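You operate a simulated robot arm through the tools that you are given. There is no shell and no other tool.

The job below is to be done with a simulated robot arm. You get a single attempt, and the scene is never put back.

Task
Stand each napkin in the ring of its colour, on the place mat.
Fine: both rings go on the mat.

The check looks at the end state, three seconds after you hand in, the way a careful person would. Anything else that was tipped, shoved, dropped, spilled or broken makes it a failure. Flat cloth is picked up by pressing the open fingertips on it (5 to 10 N) and closing them slowly along it; thin cloth reads only 2 to 8 mm in the jaws.

Robot
A 7-joint arm with a two-finger gripper, fixed in place. Base frame: the origin is at the foot of the arm, x ahead of it, y to its left, z up; the work surface is at about z = 0. Readings come in mm, degrees, newtons and seconds.
With the tool pointing down near the work surface it reaches from about 260 to 600 mm from the base axis. Its first joint turns from -143.0 to 143.0 degrees. Payload 1.08 kg.
The tool frame sits at the grasp point between the pads (the TCP): z along the fingers, y along the line on which they close. The tips reach 16 mm beyond it. The gripper opens to 88 mm; its body begins 58 mm behind the TCP.
Orientation is told as [roll, pitch, yaw] about the base's x, y, z axes, in that order, counted from this pose: with the fingers straight down and closing along the base's y, the tool's x points along the base's -x, its y along +y and its z along -z.

Tools
- The arm moves only by the tool send_rows. Its arguments are lists of equal length, an entry for each row: "xyz": the shift along the tool's x, y, z in units of 300 mm (1.0 is 300 mm), a list of three; "turn": the turn, a rotation vector about the tool's x, y, z in units of 60 degrees (1.0 is 60 degrees), a list of three; "grip": the closure, from 0 (fully open) to 1 (shut). In form: {"xyz": [[dx, dy, dz], ...], "turn": [[rx, ry, rz], ...], "grip": [grip, ...]}. A call has 1 to 20 rows; each row is the pose to reach, as a shift and turn from the pose commanded when the call began, along the tool's axes at that moment. A call with a number of a shift or a turn outside -1 to 1 is refused whole. Each row takes 0.2 s and may step no farther than 50 mm and 8.6 degrees from the row before; otherwise, or with a gripper value out of range, the whole call is refused. Where a pose cannot be reached the arm comes as near as it can. A force on the tool above 40 N (or 10 N above the force at the start of the call, whichever is more), or a blocked arm, ends the call early, and 0.2 s more pass. The fingers move at their own pace (about 186.7 mm/s each) and stop on an object; they squeeze with about 20 N. The grip force told is the motor's: it shows also when the fingers shut on nothing. Time passes only in rows, and 0.2 s behind the last, so rows that repeat a pose let the fingers close. It gives the time, the measured TCP pose, the force on the tool (base axes), the opening and the grip force at its end, in the units of the frame above (readings bear some noise), with the torque about the TCP (base axes, N m) and any sound that the robot's microphone picked up, and new pictures: "views" is both (left out), scene, wrist or none.
- Cameras (640 x 400 px; columns grow to the right, rows downward): "scene" is fixed at [402.6, -501.6, 584.3]; the picture's right is [0.93, -0.36, 0.00], its down [-0.19, -0.50, -0.84] and it looks along [0.30, 0.79, -0.54] (base axes); focal length 350 px, centre (320, 200). "wrist" rides on the gripper at [82, -8, -92] in the tool frame; the picture's right is [0.10, 0.99, 0.00], its down [-0.70, 0.07, -0.71] and it looks along [-0.71, 0.07, 0.70] (tool axes); focal length 256 px, centre (320, 200). There is no depth. A picture from a camera that has moved, and an enlarged one, comes with that camera's place and axes in the base frame and with its lens.
- zoom(camera, box): a new picture of the part [left, top, right, bottom] of that camera's present view, enlarged. No time passes.
- job_done(): hands the job in; it is judged then, once.

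Nothing tells you positions but the pictures and the camera data. Unless the task says otherwise, let go and move clear before handing in.

The tools are called as a command line: name --argument value ..., lists and objects as JSON in quotes. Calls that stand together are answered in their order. send_rows: Moves the arm, as the interface text tells. Its arguments: {"type":"object","properties":{"xyz":{"type":"array","items":{"type":"array","items":{"type":"number"}}},"turn":{"type":"array","items":{"type":"array","items":{"type":"number"}}},"grip":{"type":"array","items":{"type":"number"}},"views":{"type":"string","enum":["both","scene","wrist","none"]}},"required":["xyz","turn","grip"]} The other tools are called the same way: zoom (camera, box) takes an enlarged picture of a part of a camera's view; job_done () hands the job in.

At the start:

```text
t: 0.0
tool_pos: [433.6, 90.4, 283.8]
ee_rot: [-0.1, 0.0, 0.1]
wrist_force: [-0.2, 0.7, -0.4]
ft_torque: [0.02, -0.04, 0.0]
width: 87.9
finger_force: 0.1
```

scene: 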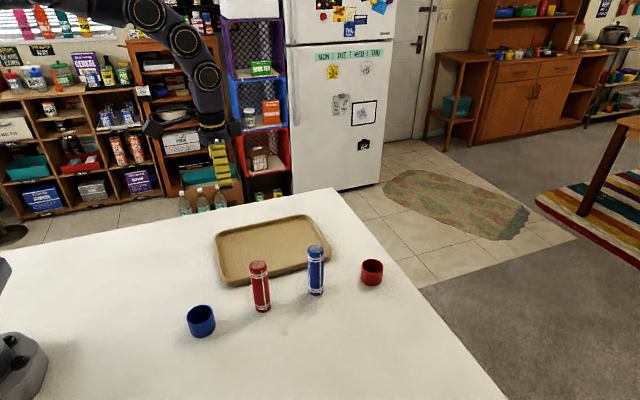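
wrist: 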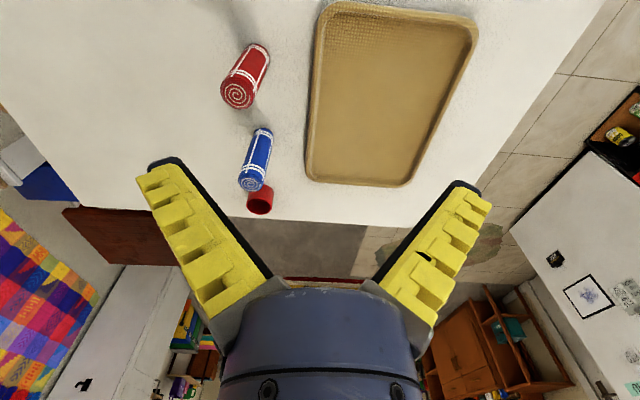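

I see a tan tray-like mat, a red and a blue rolled napkin standing, and a blue and a red ring on the table. I'll zoom in for a closer look before moving.

zoom --camera "scene" --box '[170, 180, 410, 350]'

zoom --camera "wrist" --box '[200, 0, 500, 220]'

```text
2.35 times, centred on (290, 265) of scene
camera zoom: at [402.6, -501.6, 584.3], right [0.93, -0.36, 0.0], down [-0.19, -0.5, -0.84], along [0.3, 0.79, -0.54], focal length 824 px, centre (391, 47)
```

zoom: 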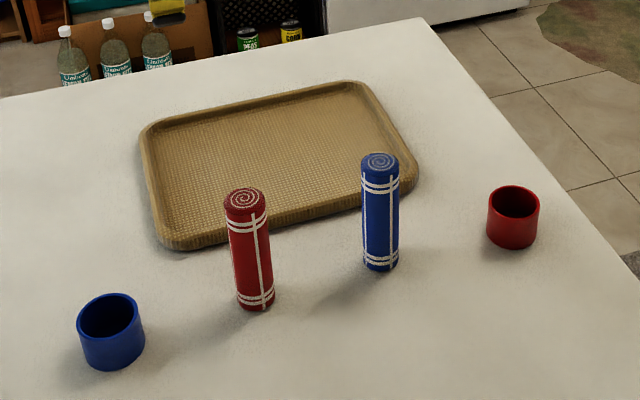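

```text
1.82 times, centred on (350, 110) of wrist
camera zoom: at [350.8, 82.5, 375.7], right [-0.1, 0.99, 0.0], down [0.7, 0.07, 0.71], along [0.71, 0.07, -0.7], focal length 465 px, centre (266, 364)
```

zoom: 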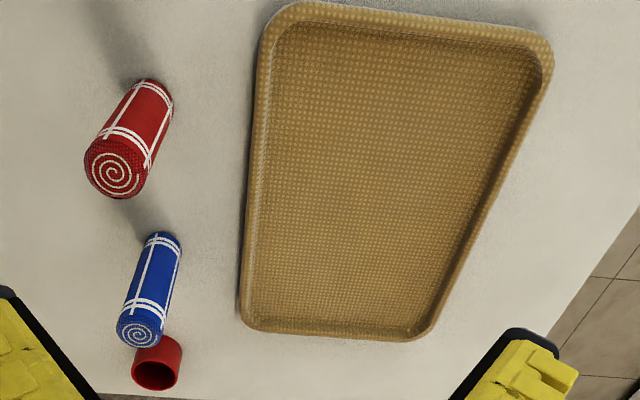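

The mat spans roughly x 407–660, y 87–265. I estimate the blue ring at (347,-6), red napkin at (471,6), blue napkin at (588,8) and red ring at about (716,-6). I'll first hover over the blue ring to refine its position.

send_rows --xyz '[[0.072, -0.08, 0.07], [0.144, -0.16, 0.14], [0.216, -0.24, 0.21], [0.2887, -0.3213, 0.2793], [0.2887, -0.3213, 0.2793]]' --turn '[[0, 0, 0], [0, 0, 0], [0, 0, 0], [0, 0, 0], [0, 0, 0]]' --grip '[0, 0, 0, 0, 0]'

```text
t: 1.2
tool_pos: [346.4, -5.8, 199.9]
ee_rot: [0.0, 0.0, 0.0]
wrist_force: [-0.3, 0.2, 0.4]
ft_torque: [-0.01, 0.0, -0.03]
width: 87.7
finger_force: 0.0
camera wrist: at [263.8, -14.1, 292.1], right [-0.1, 0.99, 0.0], down [0.7, 0.07, 0.71], along [0.71, 0.07, -0.71], focal length 256 px, centre (320, 200)
```

scene: 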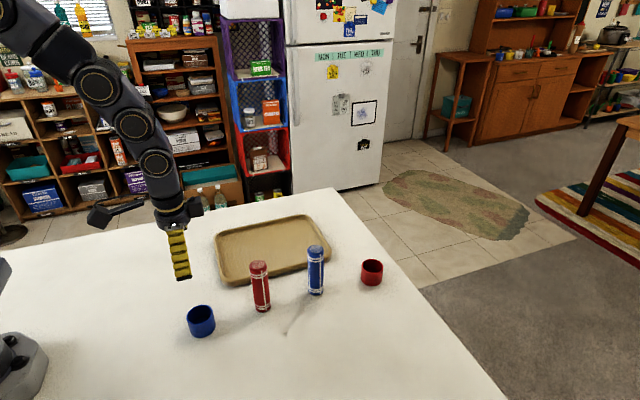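
wrist: 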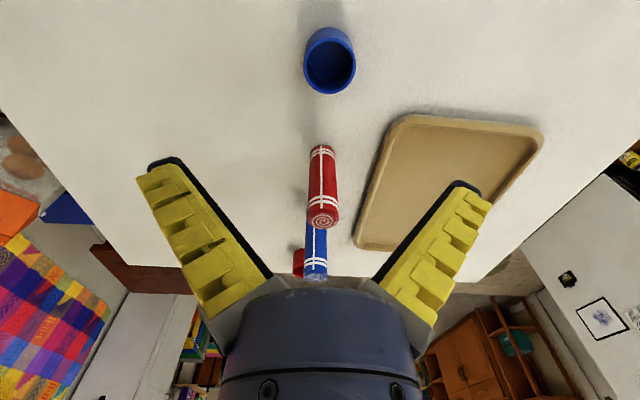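

The wrist view shows the blue ring slightly right of my line, and the scene view shows a camera arm on the base side of the gripper. I'll zoom in to measure the ring and the other items more accurately.

zoom --camera "wrist" --box '[250, 0, 410, 100]'

zoom --camera "wrist" --box '[240, 130, 400, 290]'

zoom --camera "scene" --box '[160, 250, 320, 350]'

zoom --camera "scene" --box '[280, 220, 440, 320]'

```text
4.00 times, centred on (330, 50) of wrist
camera zoom: at [263.8, -14.1, 292.1], right [-0.1, 0.99, 0.0], down [0.7, 0.07, 0.71], along [0.71, 0.07, -0.71], focal length 1024 px, centre (280, 800)
```

zoom: 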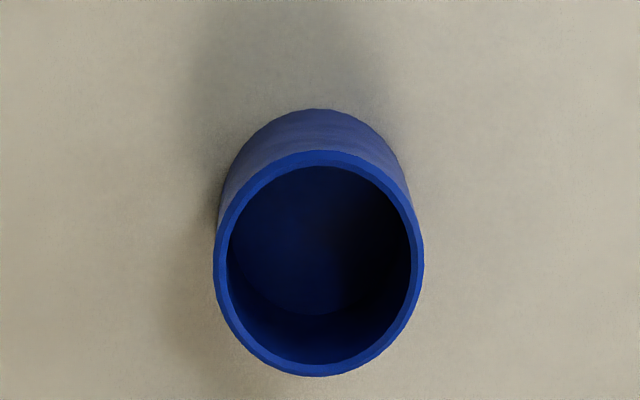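

```text
2.50 times, centred on (320, 210) of wrist
camera zoom: at [263.8, -14.1, 292.1], right [-0.1, 0.99, 0.0], down [0.7, 0.07, 0.71], along [0.71, 0.07, -0.71], focal length 640 px, centre (320, 175)
```

zoom: 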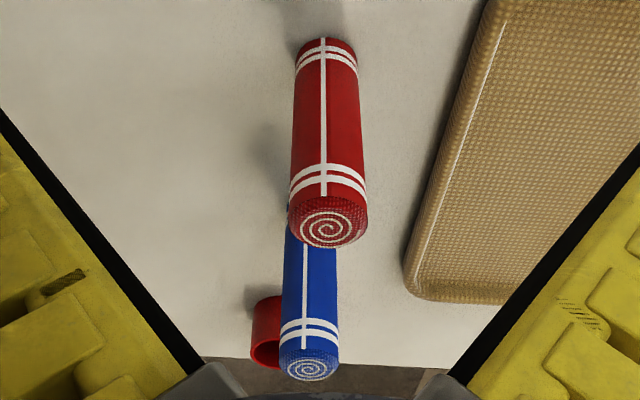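

```text
4.00 times, centred on (240, 300) of scene
camera zoom: at [402.6, -501.6, 584.3], right [0.93, -0.36, 0.0], down [-0.19, -0.5, -0.84], along [0.3, 0.79, -0.54], focal length 1401 px, centre (640, -200)
```

zoom: 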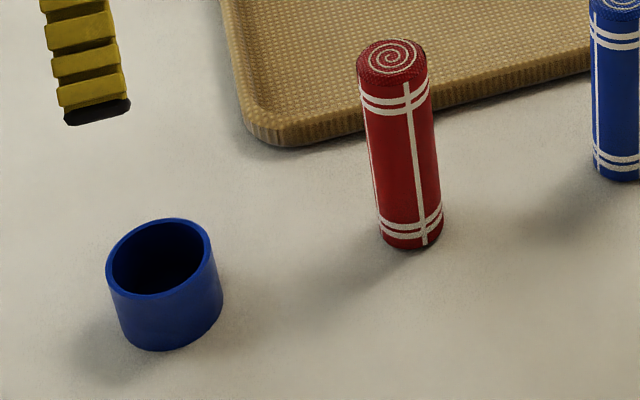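

```text
4.00 times, centred on (360, 270) of scene
camera zoom: at [402.6, -501.6, 584.3], right [0.93, -0.36, 0.0], down [-0.19, -0.5, -0.84], along [0.3, 0.79, -0.54], focal length 1401 px, centre (160, -80)
```

zoom: 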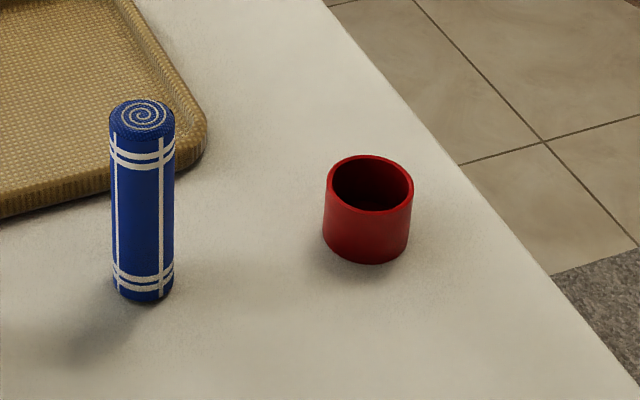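

The wrist view gives the blue ring centre as about (341, 2.5), with a 48 mm outer and 42 mm inner diameter and roughly 40 mm height. The napkins look about 34 mm in diameter and 117 mm tall. I'll move over the ring and descend partway to check alignment.

send_rows --xyz '[[0.0167, 0.0283, 0.08], [0.0167, 0.0283, 0.2], [0.0167, 0.0283, 0.3333], [0.0167, 0.0283, 0.3333]]' --turn '[[0, 0, 0], [0, 0, 0], [0, 0, 0], [0, 0, 0]]' --grip '[0, 0, 0, 0]'

```text
t: 2.2
tool_pos: [342.2, 4.0, 99.0]
ee_rot: [0.1, 0.0, 0.1]
wrist_force: [0.3, 0.9, 0.2]
ft_torque: [0.0, 0.03, -0.02]
width: 88.1
finger_force: 0.0
camera wrist: at [260.1, -4.9, 191.3], right [-0.1, 0.99, 0.0], down [0.7, 0.07, 0.71], along [0.71, 0.07, -0.71], focal length 256 px, centre (320, 200)
```

scene: 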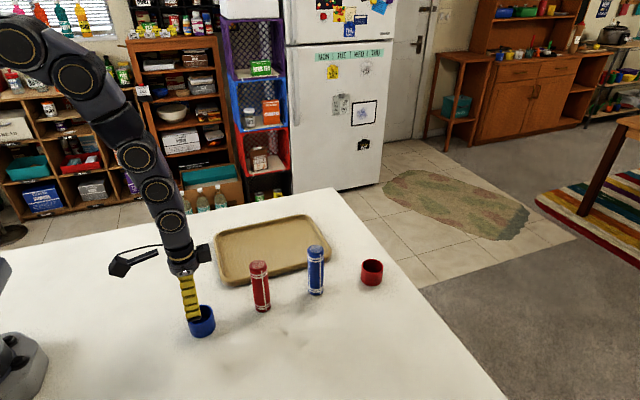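
wrist: 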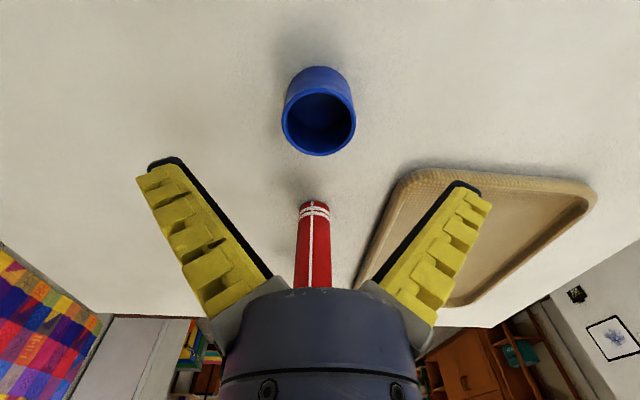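

The ring is nearly centred at about (342.5, 2.3), and its height looks nearer 35 mm. I'll descend to z≈22 and close gently on it.

send_rows --xyz '[[-0.0017, 0, 0.09], [-0.0017, 0, 0.18], [-0.0017, 0, 0.26], [-0.0017, 0, 0.26], [-0.0017, 0, 0.26], [-0.0017, 0, 0.26], [-0.0017, 0, 0.26], [-0.0017, 0, 0.26], [-0.0017, 0, 0.26], [-0.0017, 0, 0.26]]' --turn '[[0, 0, 0], [0, 0, 0], [0, 0, 0], [0, 0, 0], [0, 0, 0], [0, 0, 0], [0, 0, 0], [0, 0, 0], [0, 0, 0], [0, 0, 0]]' --grip '[0, 0, 0, 0.1, 0.2, 0.3, 0.4, 0.45, 0.5, 1]'

```text
t: 4.4
tool_pos: [342.1, 3.2, 21.1]
ee_rot: [-0.1, 0.0, 0.0]
wrist_force: [0.3, 1.8, 3.9]
ft_torque: [0.01, 0.09, -0.03]
width: 47.1
finger_force: 20.3
camera wrist: at [260.0, -4.7, 113.4], right [-0.1, 0.99, 0.0], down [0.7, 0.07, 0.71], along [0.71, 0.07, -0.7], focal length 256 px, centre (320, 200)
```

scene: 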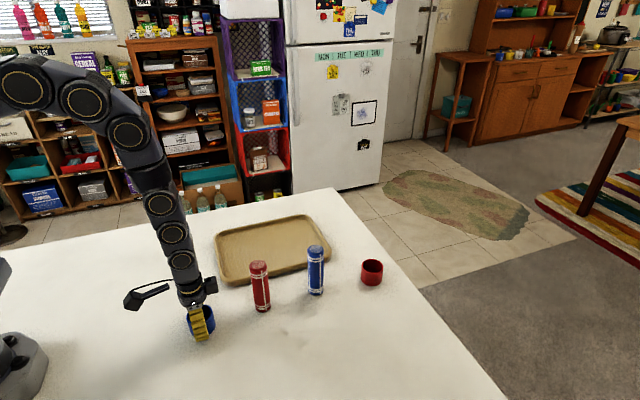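
wrist: 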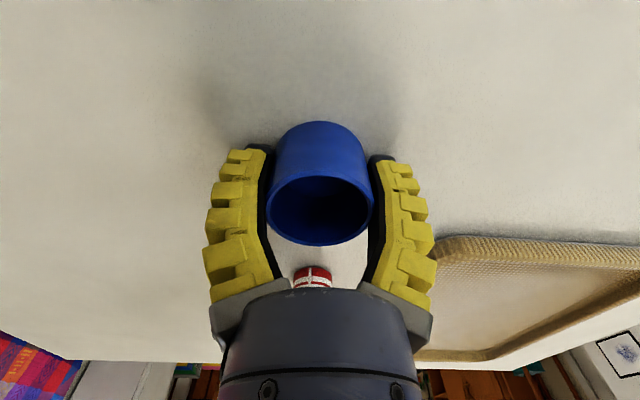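

The blue ring is gripped, with a reading of 47 mm at 20 N. I'll lift it high, carry it over the mat to about (530, 205), and check the view before lowering.

send_rows --xyz '[[0, 0, -0.05], [0, 0, -0.18], [0, 0, -0.32], [0, 0, -0.46], [0, 0, -0.593], [-0.104, 0.1125, -0.593], [-0.208, 0.225, -0.593], [-0.3125, 0.3375, -0.593], [-0.4167, 0.45, -0.593], [-0.5208, 0.5625, -0.593], [-0.625, 0.675, -0.593], [-0.625, 0.675, -0.593]]' --turn '[[0, 0, 0], [0, 0, 0], [0, 0, 0], [0, 0, 0], [0, 0, 0], [0, 0, 0], [0, 0, 0], [0, 0, 0], [0, 0, 0], [0, 0, 0], [0, 0, 0], [0, 0, 0]]' --grip '[1, 1, 1, 1, 1, 1, 1, 1, 1, 1, 1, 1]'

```text
t: 7.0
tool_pos: [530.6, 205.8, 200.6]
ee_rot: [0.1, 0.0, 0.0]
wrist_force: [0.2, -0.2, -0.9]
ft_torque: [0.01, 0.02, 0.01]
width: 46.0
finger_force: 20.3
camera wrist: at [448.1, 197.6, 291.9], right [-0.1, 0.99, 0.0], down [0.7, 0.07, 0.71], along [0.7, 0.07, -0.71], focal length 256 px, centre (320, 200)
```

scene: 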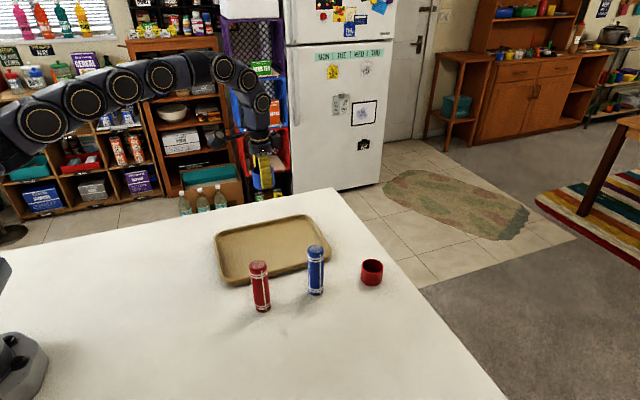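
wrist: 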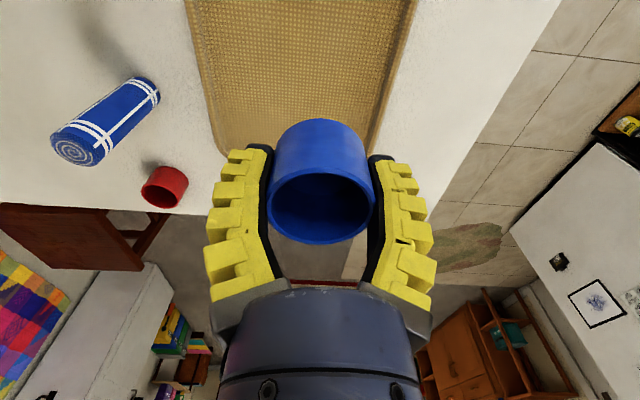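

The ring is held securely over the mat. I'll use this view to refine the red ring and blue napkin positions before lowering.

zoom --camera "wrist" --box '[30, 50, 230, 230]'

zoom --camera "wrist" --box '[170, 0, 430, 160]'

```text
2.22 times, centred on (130, 140) of wrist
camera zoom: at [448.1, 197.6, 291.9], right [-0.1, 0.99, 0.0], down [0.7, 0.07, 0.71], along [0.7, 0.07, -0.71], focal length 569 px, centre (742, 333)
```

zoom: 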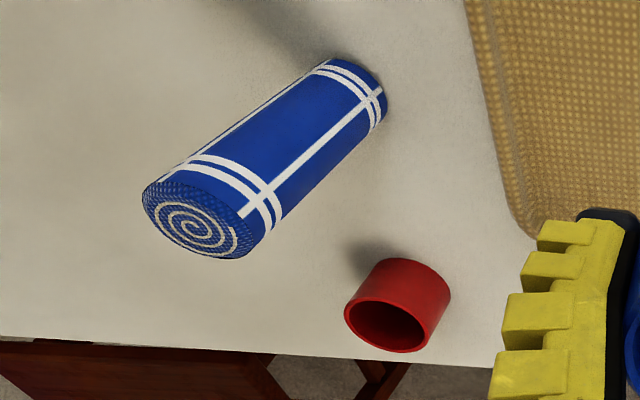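

```text
2.46 times, centred on (300, 80) of wrist
camera zoom: at [448.1, 197.6, 291.9], right [-0.1, 0.99, 0.0], down [0.7, 0.07, 0.71], along [0.7, 0.07, -0.71], focal length 630 px, centre (369, 495)
```

zoom: 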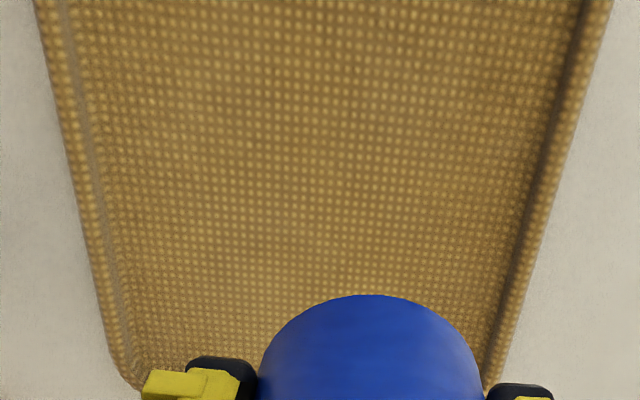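

The refined estimates are red ring at about (718, -1), blue napkin at about (586, 10), and mat spanning y 85–284 and x 396–660. Now I'll lower the blue ring toward the mat at (530, 205).

send_rows --xyz '[[0, 0, 0.15], [0, 0, 0.3], [0, 0, 0.43], [0, 0, 0.53], [0, 0, 0.5467], [0, 0, 0.5533], [0, 0, 0.5533]]' --turn '[[0, 0, 0], [0, 0, 0], [0, 0, 0], [0, 0, 0], [0, 0, 0], [0, 0, 0], [0, 0, 0]]' --grip '[1, 1, 1, 1, 1, 1, 1]'

```text
t: 8.6
tool_pos: [530.1, 206.0, 32.9]
ee_rot: [0.1, 0.0, 0.1]
wrist_force: [-0.1, 0.2, -0.5]
ft_torque: [0.0, 0.01, 0.02]
width: 45.8
finger_force: 20.0
camera wrist: at [447.0, 197.0, 125.0], right [-0.1, 0.99, 0.0], down [0.7, 0.07, 0.71], along [0.71, 0.07, -0.71], focal length 256 px, centre (320, 200)
```

scene: 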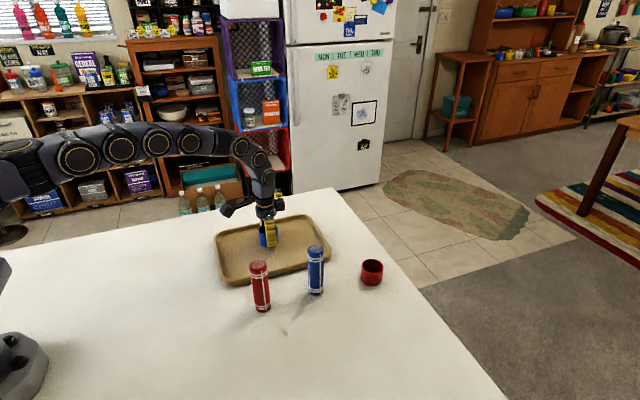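
wrist: 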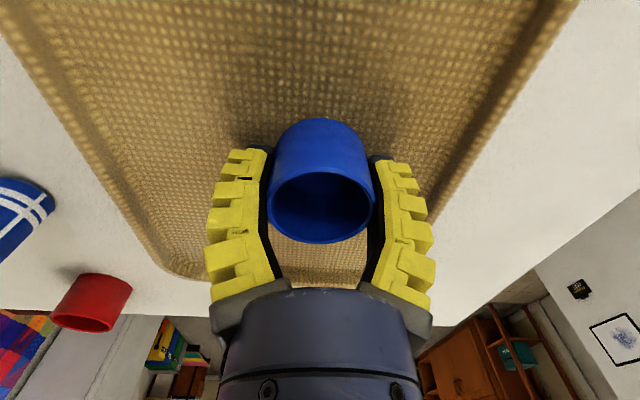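

No contact yet at z≈33. I'll lower in small steps until a force shows.

send_rows --xyz '[[0, 0, 0.005], [0, 0, 0.01], [0, 0, 0.015], [0, 0, 0.015]]' --turn '[[0, 0, 0], [0, 0, 0], [0, 0, 0], [0, 0, 0]]' --grip '[1, 1, 1, 1]' --views "none"

```text
t: 9.6
tool_pos: [529.3, 205.3, 29.8]
ee_rot: [0.0, 0.0, 0.1]
wrist_force: [-0.5, -0.7, -0.6]
ft_torque: [0.01, -0.01, -0.03]
width: 46.0
finger_force: 19.9
```

send_rows --xyz '[[0, 0, 0.004], [0, 0, 0.008], [0, 0, 0.008]]' --turn '[[0, 0, 0], [0, 0, 0], [0, 0, 0]]' --grip '[1, 1, 1]' --views "none"

```text
t: 10.4
tool_pos: [529.3, 205.8, 27.7]
ee_rot: [0.0, -0.1, 0.0]
wrist_force: [-1.2, -0.2, 9.2]
ft_torque: [0.02, 0.18, -0.01]
width: 45.6
finger_force: 20.4
```

The ring touched the mat at z≈27.5 with 9 N, so the mat floor is about 6 mm high. I'll open only partway so the fingers stay clear of the rim, then lift straight up.

send_rows --xyz '[[0, 0, 0], [0, 0, 0], [0, 0, 0], [0, 0, 0], [0, 0, -0.03], [0, 0, -0.1], [0, 0, -0.22], [0, 0, -0.36], [0, 0, -0.5], [0, 0, -0.5]]' --turn '[[0, 0, 0], [0, 0, 0], [0, 0, 0], [0, 0, 0], [0, 0, 0], [0, 0, 0], [0, 0, 0], [0, 0, 0], [0, 0, 0], [0, 0, 0]]' --grip '[0.45, 0.4, 0.32, 0.27, 0.27, 0.27, 0.27, 0.27, 0.2, 0.2]'

```text
t: 12.6
tool_pos: [530.2, 204.5, 175.1]
ee_rot: [-0.1, 0.0, 0.1]
wrist_force: [0.1, 1.2, 0.5]
ft_torque: [0.0, 0.02, -0.03]
width: 73.2
finger_force: 2.0
camera wrist: at [447.7, 196.4, 268.1], right [-0.1, 0.99, 0.0], down [0.7, 0.07, 0.71], along [0.7, 0.07, -0.71], focal length 256 px, centre (320, 200)
```

scene: 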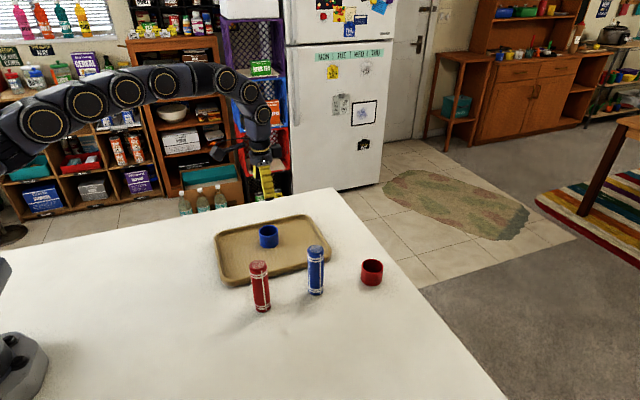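
wrist: 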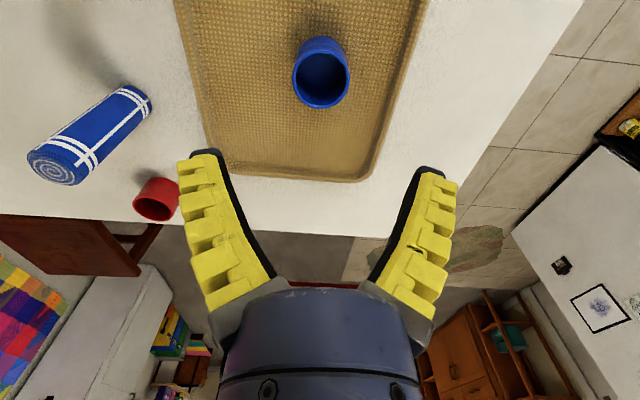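

The blue ring sits upright in the mat at about (529, 205.5). Next I'll hover over the blue napkin near (586, 10), with the fingers open and well above its top.

send_rows --xyz '[[-0.037, -0.13, -0.03], [-0.075, -0.26, -0.03], [-0.112, -0.39, -0.03], [-0.149, -0.52, -0.03], [-0.1867, -0.65, -0.02], [-0.1867, -0.65, -0.02], [-0.1867, -0.65, -0.02]]' --turn '[[0, 0, 0], [0, 0, 0], [0, 0, 0], [0, 0, 0], [0, 0, 0], [0, 0, 0], [0, 0, 0]]' --grip '[0.1, 0, 0, 0, 0, 0, 0]'

```text
t: 14.2
tool_pos: [586.2, 10.9, 181.7]
ee_rot: [0.0, 0.0, 0.1]
wrist_force: [-0.3, 0.1, 0.2]
ft_torque: [-0.01, 0.01, 0.01]
width: 88.0
finger_force: 0.0
camera wrist: at [503.8, 2.1, 274.9], right [-0.1, 0.99, 0.0], down [0.7, 0.07, 0.71], along [0.71, 0.07, -0.7], focal length 256 px, centre (320, 200)
```

scene: 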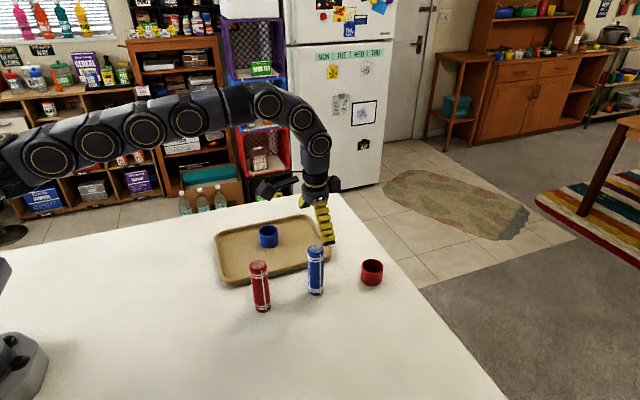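
wrist: 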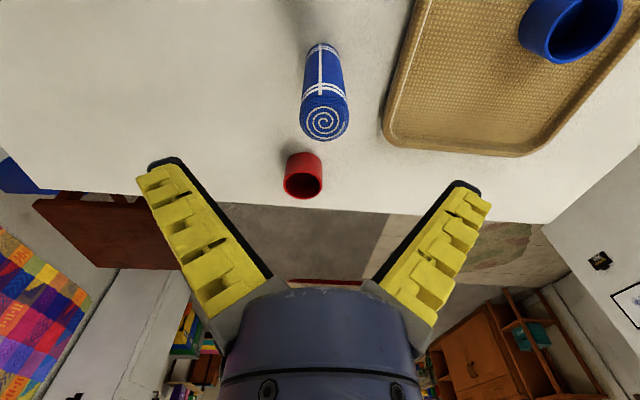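

zoom --camera "wrist" --box '[240, 20, 400, 220]'

```text
2.00 times, centred on (320, 120) of wrist
camera zoom: at [503.8, 2.1, 274.9], right [-0.1, 0.99, 0.0], down [0.7, 0.07, 0.71], along [0.71, 0.07, -0.7], focal length 512 px, centre (320, 360)
```

zoom: 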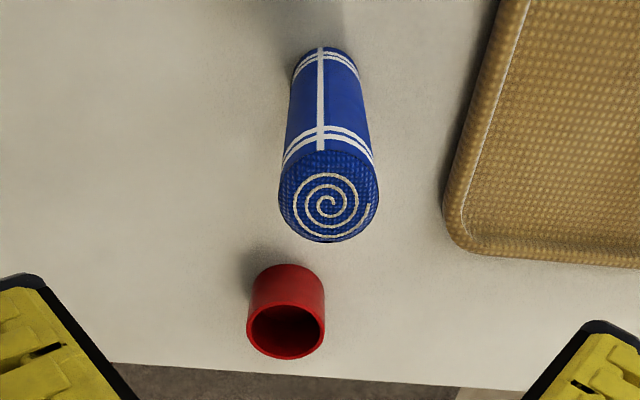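

The blue napkin centre is at about (586, 12), with a diameter near 34 mm and the top near z 115. I'll descend to z≈88 and close on it gradually.

send_rows --xyz '[[0, 0.0067, 0.09], [0, 0.0067, 0.18], [0, 0.0067, 0.26], [0, 0.0067, 0.3167], [0, 0.0067, 0.3167], [0, 0.0067, 0.3167], [0, 0.0067, 0.3167], [0, 0.0067, 0.3167], [0, 0.0067, 0.3167], [0, 0.0067, 0.3167], [0, 0.0067, 0.3167], [0, 0.0067, 0.3167]]' --turn '[[0, 0, 0], [0, 0, 0], [0, 0, 0], [0, 0, 0], [0, 0, 0], [0, 0, 0], [0, 0, 0], [0, 0, 0], [0, 0, 0], [0, 0, 0], [0, 0, 0], [0, 0, 0]]' --grip '[0, 0, 0, 0, 0.15, 0.3, 0.4, 0.48, 0.54, 0.6, 0.65, 1]'

```text
t: 16.8
tool_pos: [586.3, 12.8, 86.9]
ee_rot: [0.0, -0.1, 0.0]
wrist_force: [-1.1, 2.4, 5.2]
ft_torque: [0.05, 0.08, 0.03]
width: 26.5
finger_force: 19.7
camera wrist: at [503.7, 4.3, 179.9], right [-0.1, 0.99, 0.0], down [0.7, 0.07, 0.71], along [0.71, 0.07, -0.7], focal length 256 px, centre (320, 200)
```

scene: 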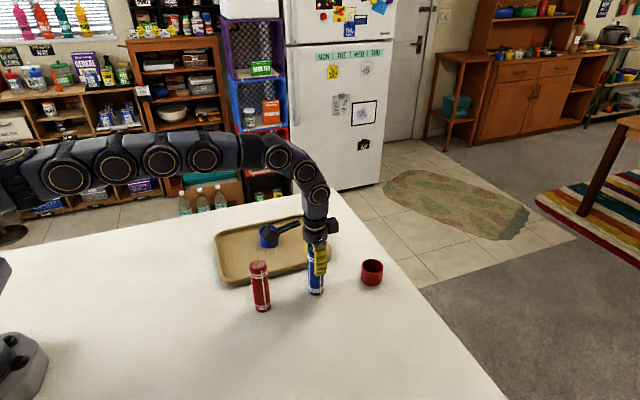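
wrist: 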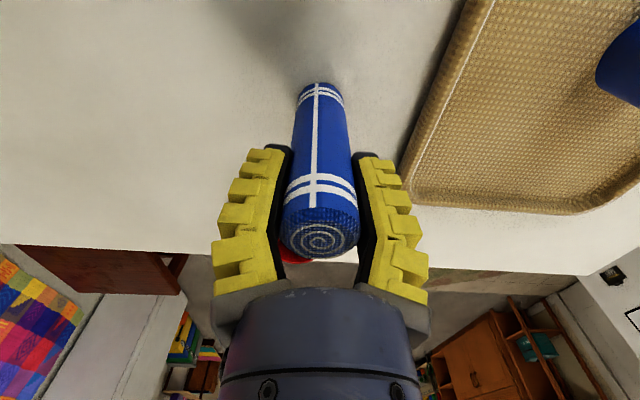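

The blue napkin is gripped; the soft roll compresses to 26.5 mm. I'll lift it clear, carry it above the blue ring at z≈200, and look.

send_rows --xyz '[[0, 0, -0.02], [0, 0, -0.1], [0, 0, -0.24], [0, 0, -0.3733], [0.038, 0.129, -0.3733], [0.076, 0.258, -0.3733], [0.114, 0.387, -0.3733], [0.152, 0.516, -0.3733], [0.19, 0.6443, -0.3733], [0.19, 0.6443, -0.3733], [0.19, 0.6443, -0.3733]]' --turn '[[0, 0, 0], [0, 0, 0], [0, 0, 0], [0, 0, 0], [0, 0, 0], [0, 0, 0], [0, 0, 0], [0, 0, 0], [0, 0, 0], [0, 0, 0], [0, 0, 0]]' --grip '[1, 1, 1, 1, 1, 1, 1, 1, 1, 1, 1]'

```text
t: 19.2
tool_pos: [530.8, 206.4, 199.7]
ee_rot: [-0.1, 0.0, 0.0]
wrist_force: [0.1, 0.6, -0.5]
ft_torque: [0.0, 0.04, 0.0]
width: 24.5
finger_force: 20.0
camera wrist: at [447.8, 197.3, 292.2], right [-0.1, 0.99, 0.0], down [0.7, 0.07, 0.71], along [0.71, 0.07, -0.71], focal length 256 px, centre (320, 200)
```

scene: 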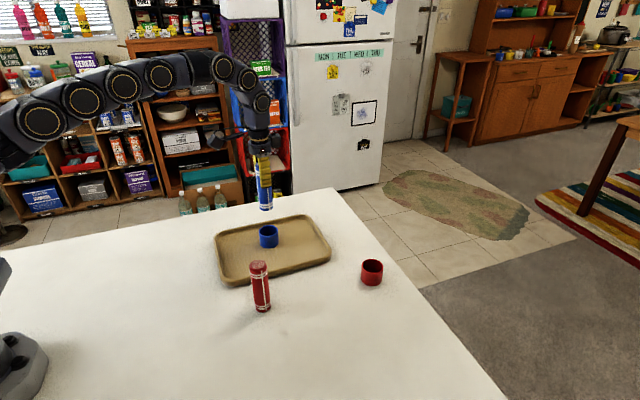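
wrist: 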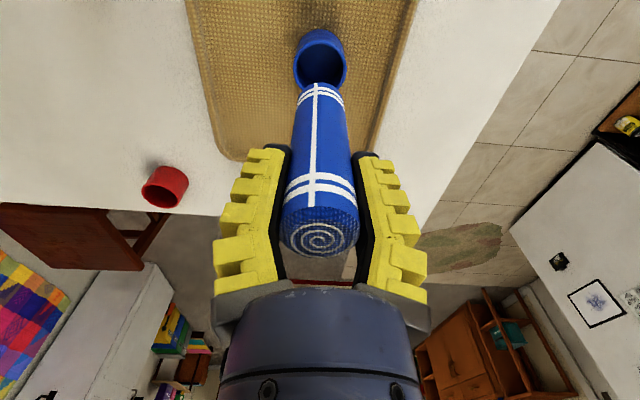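

zoom --camera "wrist" --box '[240, 0, 400, 120]'

zoom --camera "scene" --box '[220, 140, 330, 270]'

```text
3.33 times, centred on (320, 60) of wrist
camera zoom: at [447.8, 197.3, 292.2], right [-0.1, 0.99, 0.0], down [0.7, 0.07, 0.71], along [0.71, 0.07, -0.71], focal length 853 px, centre (320, 667)
```

zoom: 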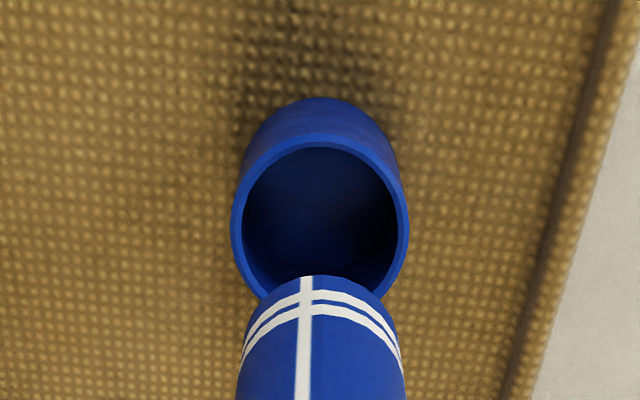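

```text
3.08 times, centred on (275, 205) of scene
camera zoom: at [402.6, -501.6, 584.3], right [0.93, -0.36, 0.0], down [-0.19, -0.5, -0.84], along [0.3, 0.79, -0.54], focal length 1078 px, centre (458, 185)
```

zoom: 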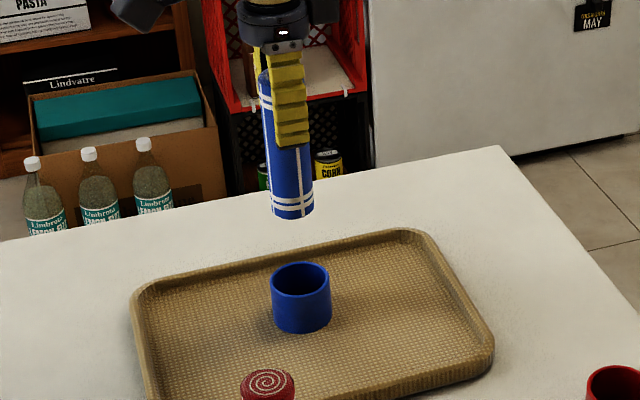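

The napkin hangs straight, about 2 mm farther in x than the ring centre at (528.5, 205.4). I'll correct by 2 mm and lower until the napkin bottom is just above the ring, then check.

send_rows --xyz '[[0.0067, 0, 0.05], [0.0067, 0, 0.11], [0.0067, 0, 0.17], [0.0067, 0, 0.2167], [0.0067, 0, 0.2167]]' --turn '[[0, 0, 0], [0, 0, 0], [0, 0, 0], [0, 0, 0], [0, 0, 0]]' --grip '[1, 1, 1, 1, 1]'

zoom --camera "wrist" --box '[240, 0, 400, 120]'

zoom --camera "scene" --box '[220, 140, 330, 270]'

```text
t: 20.4
tool_pos: [527.3, 205.8, 134.2]
ee_rot: [0.0, 0.0, 0.0]
wrist_force: [-0.4, 0.4, -0.2]
ft_torque: [0.01, 0.0, -0.01]
width: 24.0
finger_force: 19.4
camera wrist: at [444.5, 197.2, 226.7], right [-0.1, 0.99, 0.0], down [0.7, 0.07, 0.71], along [0.71, 0.07, -0.7], focal length 256 px, centre (320, 200)
```

scene: 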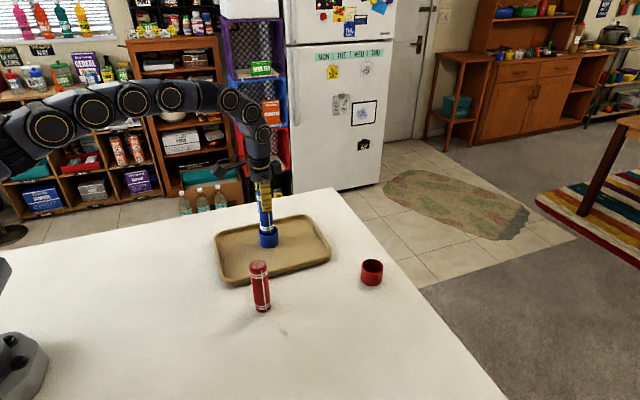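
wrist: 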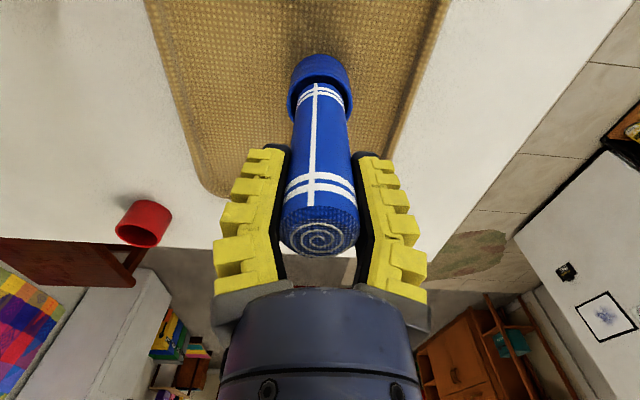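

```text
3.33 times, centred on (320, 60) of wrist
camera zoom: at [444.5, 197.2, 226.7], right [-0.1, 0.99, 0.0], down [0.7, 0.07, 0.71], along [0.71, 0.07, -0.7], focal length 853 px, centre (320, 667)
```

zoom: 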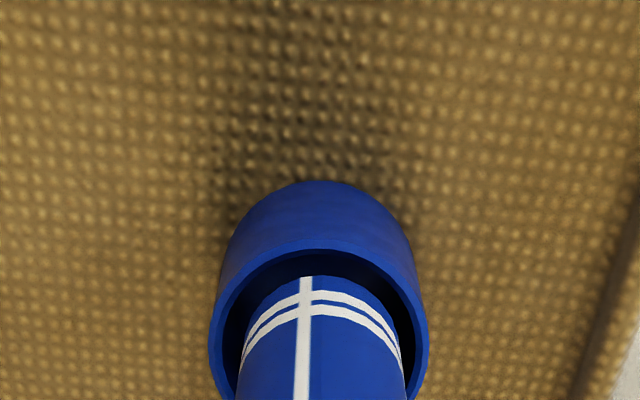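

```text
3.08 times, centred on (275, 205) of scene
camera zoom: at [402.6, -501.6, 584.3], right [0.93, -0.36, 0.0], down [-0.19, -0.5, -0.84], along [0.3, 0.79, -0.54], focal length 1078 px, centre (458, 185)
```

zoom: 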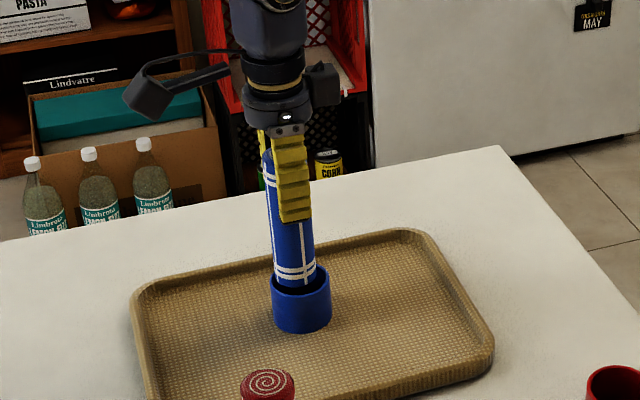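

The napkin bottom is just above the ring and almost centred. I'll nudge it 1 mm in +x and lower it into the ring, stopping just short of the mat.

send_rows --xyz '[[-0.003, 0, 0.02], [-0.003, 0, 0.05], [-0.003, 0, 0.08], [-0.003, 0, 0.105], [-0.003, 0, 0.12], [-0.003, 0, 0.1267], [-0.003, 0, 0.1267]]' --turn '[[0, 0, 0], [0, 0, 0], [0, 0, 0], [0, 0, 0], [0, 0, 0], [0, 0, 0], [0, 0, 0]]' --grip '[1, 1, 1, 1, 1, 1, 1]'

```text
t: 22.0
tool_pos: [529.3, 205.8, 98.4]
ee_rot: [0.1, -0.3, 0.0]
wrist_force: [-1.4, -0.7, 18.3]
ft_torque: [-0.07, 0.05, -0.02]
width: 25.0
finger_force: 19.3
camera wrist: at [445.6, 197.7, 190.2], right [-0.1, 0.99, 0.0], down [0.7, 0.07, 0.71], along [0.71, 0.07, -0.7], focal length 256 px, centre (320, 200)
```

scene: 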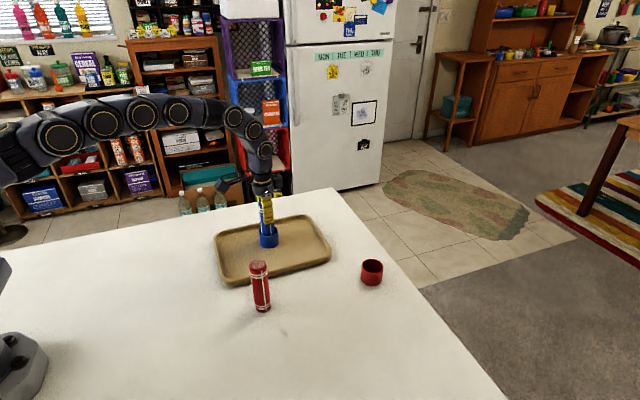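
wrist: 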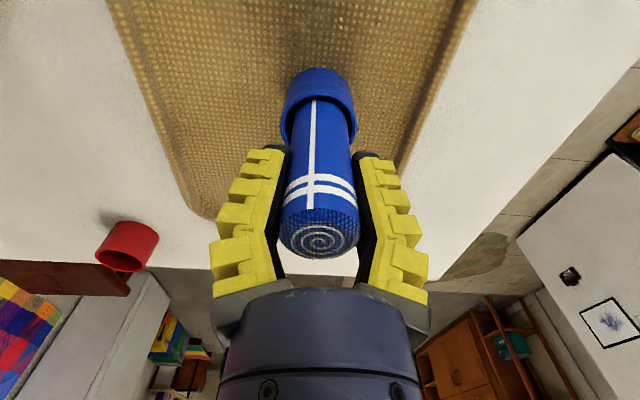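

There's 18 N of contact at z≈98, slightly higher than I expected. I'll look closely to see whether the napkin is resting on the mat inside the ring or caught on the rim.

zoom --camera "wrist" --box '[240, 40, 400, 160]'

zoom --camera "scene" --box '[230, 170, 310, 270]'

```text
3.33 times, centred on (320, 100) of wrist
camera zoom: at [445.6, 197.7, 190.2], right [-0.1, 0.99, 0.0], down [0.7, 0.07, 0.71], along [0.71, 0.07, -0.7], focal length 853 px, centre (320, 533)
```

zoom: 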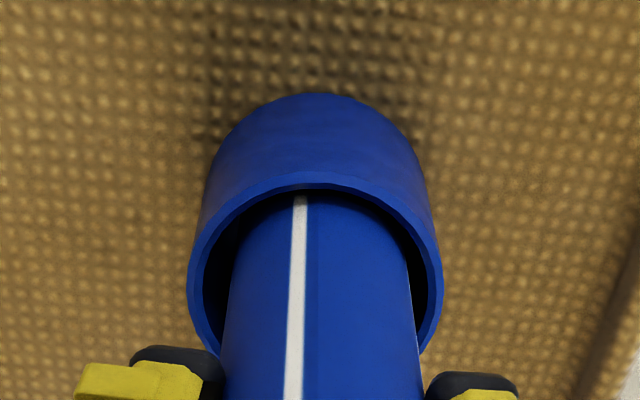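

```text
4.00 times, centred on (270, 220) of scene
camera zoom: at [402.6, -501.6, 584.3], right [0.93, -0.36, 0.0], down [-0.19, -0.5, -0.84], along [0.3, 0.79, -0.54], focal length 1401 px, centre (520, 120)
```

zoom: 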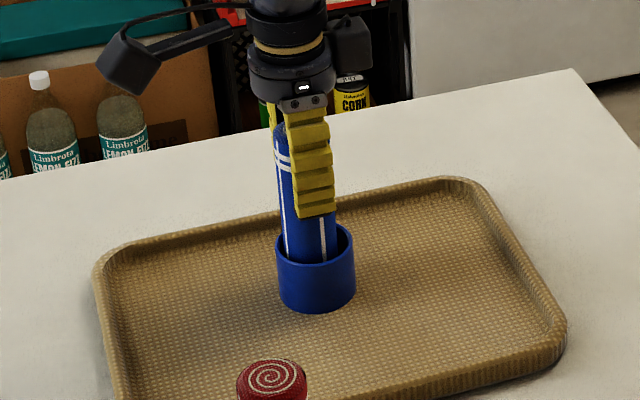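

The napkin is well inside the ring with its lower stripes hidden, so the contact is with the mat floor. I'll ease up slightly, open slowly, and lift away straight up.

send_rows --xyz '[[0, 0, -0.004], [0, 0, -0.004], [0, 0, -0.004], [0, 0, -0.004], [0, 0, -0.004], [0, 0, -0.004], [0, 0, -0.004], [0, 0, -0.004], [0, 0, -0.05], [0, 0, -0.15], [0, 0, -0.28], [0, 0, -0.42], [0, 0, -0.42]]' --turn '[[0, 0, 0], [0, 0, 0], [0, 0, 0], [0, 0, 0], [0, 0, 0], [0, 0, 0], [0, 0, 0], [0, 0, 0], [0, 0, 0], [0, 0, 0], [0, 0, 0], [0, 0, 0], [0, 0, 0]]' --grip '[1, 0.7, 0.65, 0.6, 0.55, 0.5, 0.4, 0.3, 0.2, 0.1, 0.1, 0, 0]'

```text
t: 24.8
tool_pos: [525.9, 206.4, 222.3]
ee_rot: [0.0, 0.0, 0.1]
wrist_force: [0.7, -0.4, 0.4]
ft_torque: [0.0, -0.02, 0.01]
width: 88.1
finger_force: 0.2
camera wrist: at [444.1, 197.6, 315.3], right [-0.1, 0.99, 0.0], down [0.7, 0.07, 0.71], along [0.7, 0.07, -0.71], focal length 256 px, centre (320, 200)
```

scene: 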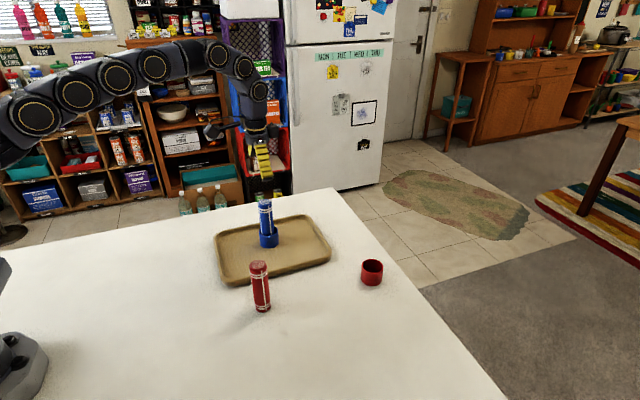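
wrist: 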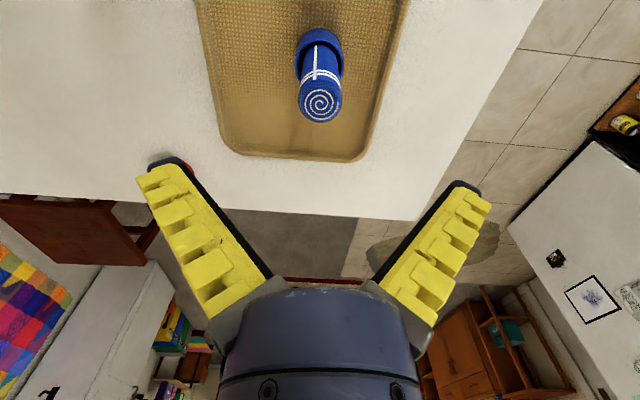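

The blue napkin now stands in the blue ring. The red ring at about (719, 1) is beyond straight-down reach, so I'll move out along that line, tilt the tool outward while staying high, and check reach and clearance.

send_rows --xyz '[[-0.02, -0.135, 0], [-0.04, -0.27, 0], [-0.06, -0.405, 0], [-0.08, -0.54, 0], [-0.107, -0.6743, 0], [-0.18, -0.6743, 0], [-0.25, -0.6743, 0], [-0.32, -0.678, 0], [-0.4, -0.68, 0], [-0.48, -0.68, 0], [-0.48, -0.68, 0], [-0.48, -0.68, 0]]' --turn '[[0, 0, 0], [0, 0, 0], [0, 0, 0], [0, 0, 0], [0, 0, 0], [0, -0.13, 0], [0, -0.26, 0], [0, -0.39, 0], [0, -0.52, 0], [0, -0.6, 0], [0, -0.6, 0], [0, -0.6, 0]]' --grip '[0, 0, 0, 0, 0, 0, 0, 0, 0, 0, 0, 0]'

```text
t: 27.4
tool_pos: [672.2, 2.5, 222.8]
ee_rot: [0.1, -36.2, -0.1]
wrist_force: [0.3, -0.3, 0.2]
ft_torque: [-0.02, 0.0, -0.02]
width: 88.0
finger_force: 0.0
camera wrist: at [550.6, -6.3, 249.4], right [-0.08, 0.99, -0.06], down [0.15, 0.07, 0.99], along [0.99, 0.07, -0.15], focal length 256 px, centre (320, 200)
```

scene: 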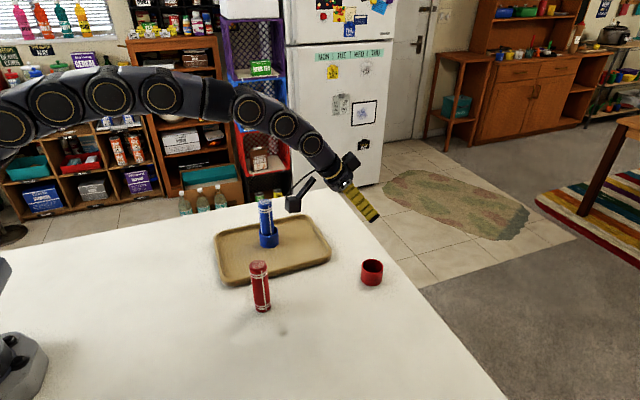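
wrist: 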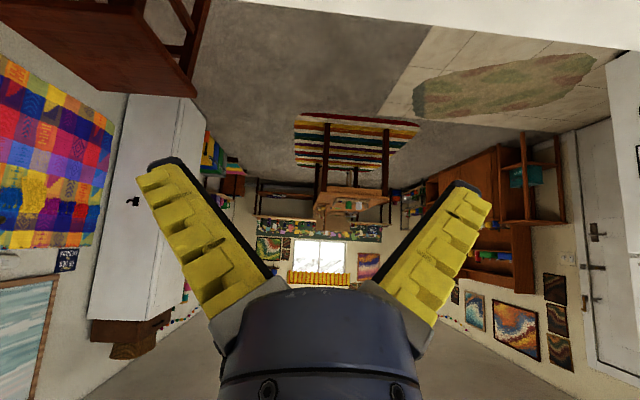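

The tilted reach works: TCP is at (672, 2.5, 223) with 36° tilt, and the arm is far above the red napkin. I'll move to above the red ring at about z=95 and check both views.

send_rows --xyz '[[0.034, 0, 0.112], [0.067, 0, 0.225], [0.1, 0, 0.337], [0.13, 0, 0.435], [0.13, 0, 0.435]]' --turn '[[0, 0, 0], [0, 0, 0], [0, 0, 0], [0, 0, 0], [0, 0, 0]]' --grip '[0, 0, 0, 0, 0]'

```text
t: 28.6
tool_pos: [716.7, 0.5, 95.7]
ee_rot: [-0.1, -36.1, 0.0]
wrist_force: [0.7, -0.2, 0.3]
ft_torque: [0.02, 0.0, -0.02]
width: 88.1
finger_force: 0.1
camera wrist: at [596.4, -7.2, 121.0], right [-0.08, 0.99, -0.06], down [0.15, 0.07, 0.99], along [0.99, 0.07, -0.15], focal length 256 px, centre (320, 200)
```

scene: 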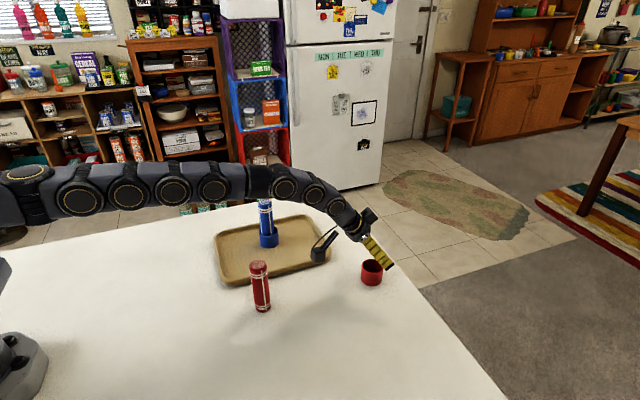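
wrist: 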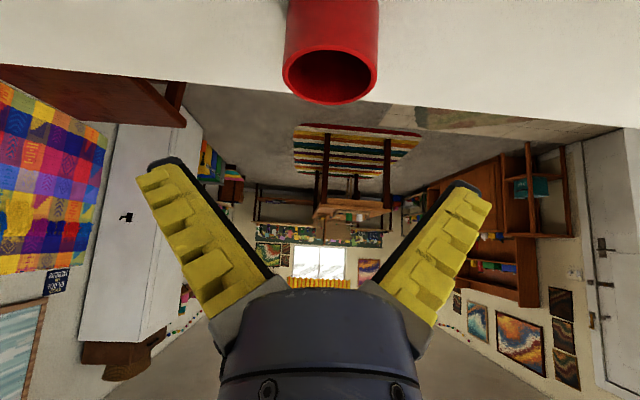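

The red ring is centred near (717.5, 2.8), directly under the tilted fingers. I'll lower straight down to z≈26 with the fingers open and check before closing.

send_rows --xyz '[[0.035, 0.006, 0.05], [0.07, 0.006, 0.1], [0.1, 0.006, 0.142], [0.12, 0.006, 0.17], [0.133, 0.006, 0.188], [0.133, 0.006, 0.188]]' --turn '[[0, 0, 0], [0, 0, 0], [0, 0, 0], [0, 0, 0], [0, 0, 0], [0, 0, 0]]' --grip '[0, 0, 0, 0, 0, 0]'

zoom --camera "scene" --box '[280, 190, 430, 310]'

```text
t: 30.0
tool_pos: [716.7, 2.5, 32.2]
ee_rot: [-0.1, -36.0, 0.0]
wrist_force: [-0.7, 0.2, -0.2]
ft_torque: [0.02, -0.01, 0.02]
width: 87.8
finger_force: 0.0
out of reach, approached as far as the arm can: row 5, 6
camera wrist: at [596.0, -4.8, 58.7], right [-0.08, 0.99, -0.06], down [0.15, 0.07, 0.99], along [0.98, 0.07, -0.16], focal length 256 px, centre (320, 200)
```

scene: 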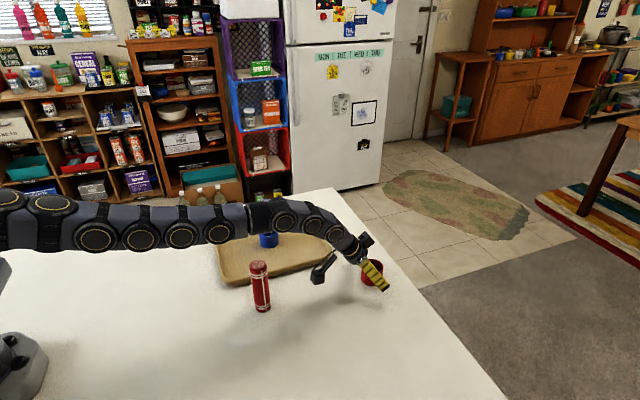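
wrist: 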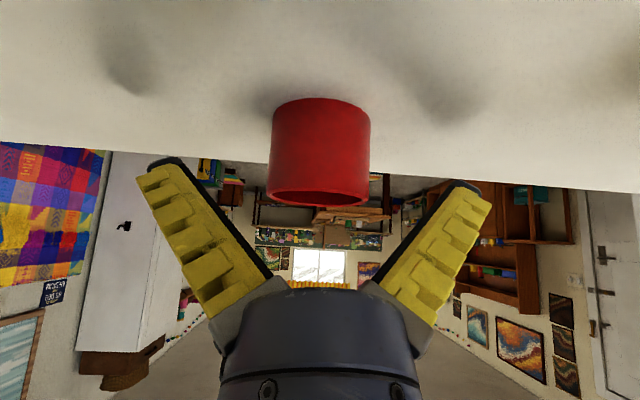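

```text
3.33 times, centred on (355, 250) of scene
camera zoom: at [402.6, -501.6, 584.3], right [0.93, -0.36, 0.0], down [-0.19, -0.5, -0.84], along [0.3, 0.79, -0.54], focal length 1167 px, centre (203, 33)
```

zoom: 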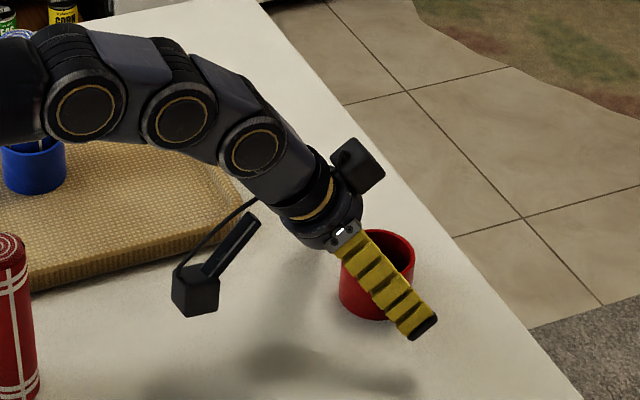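

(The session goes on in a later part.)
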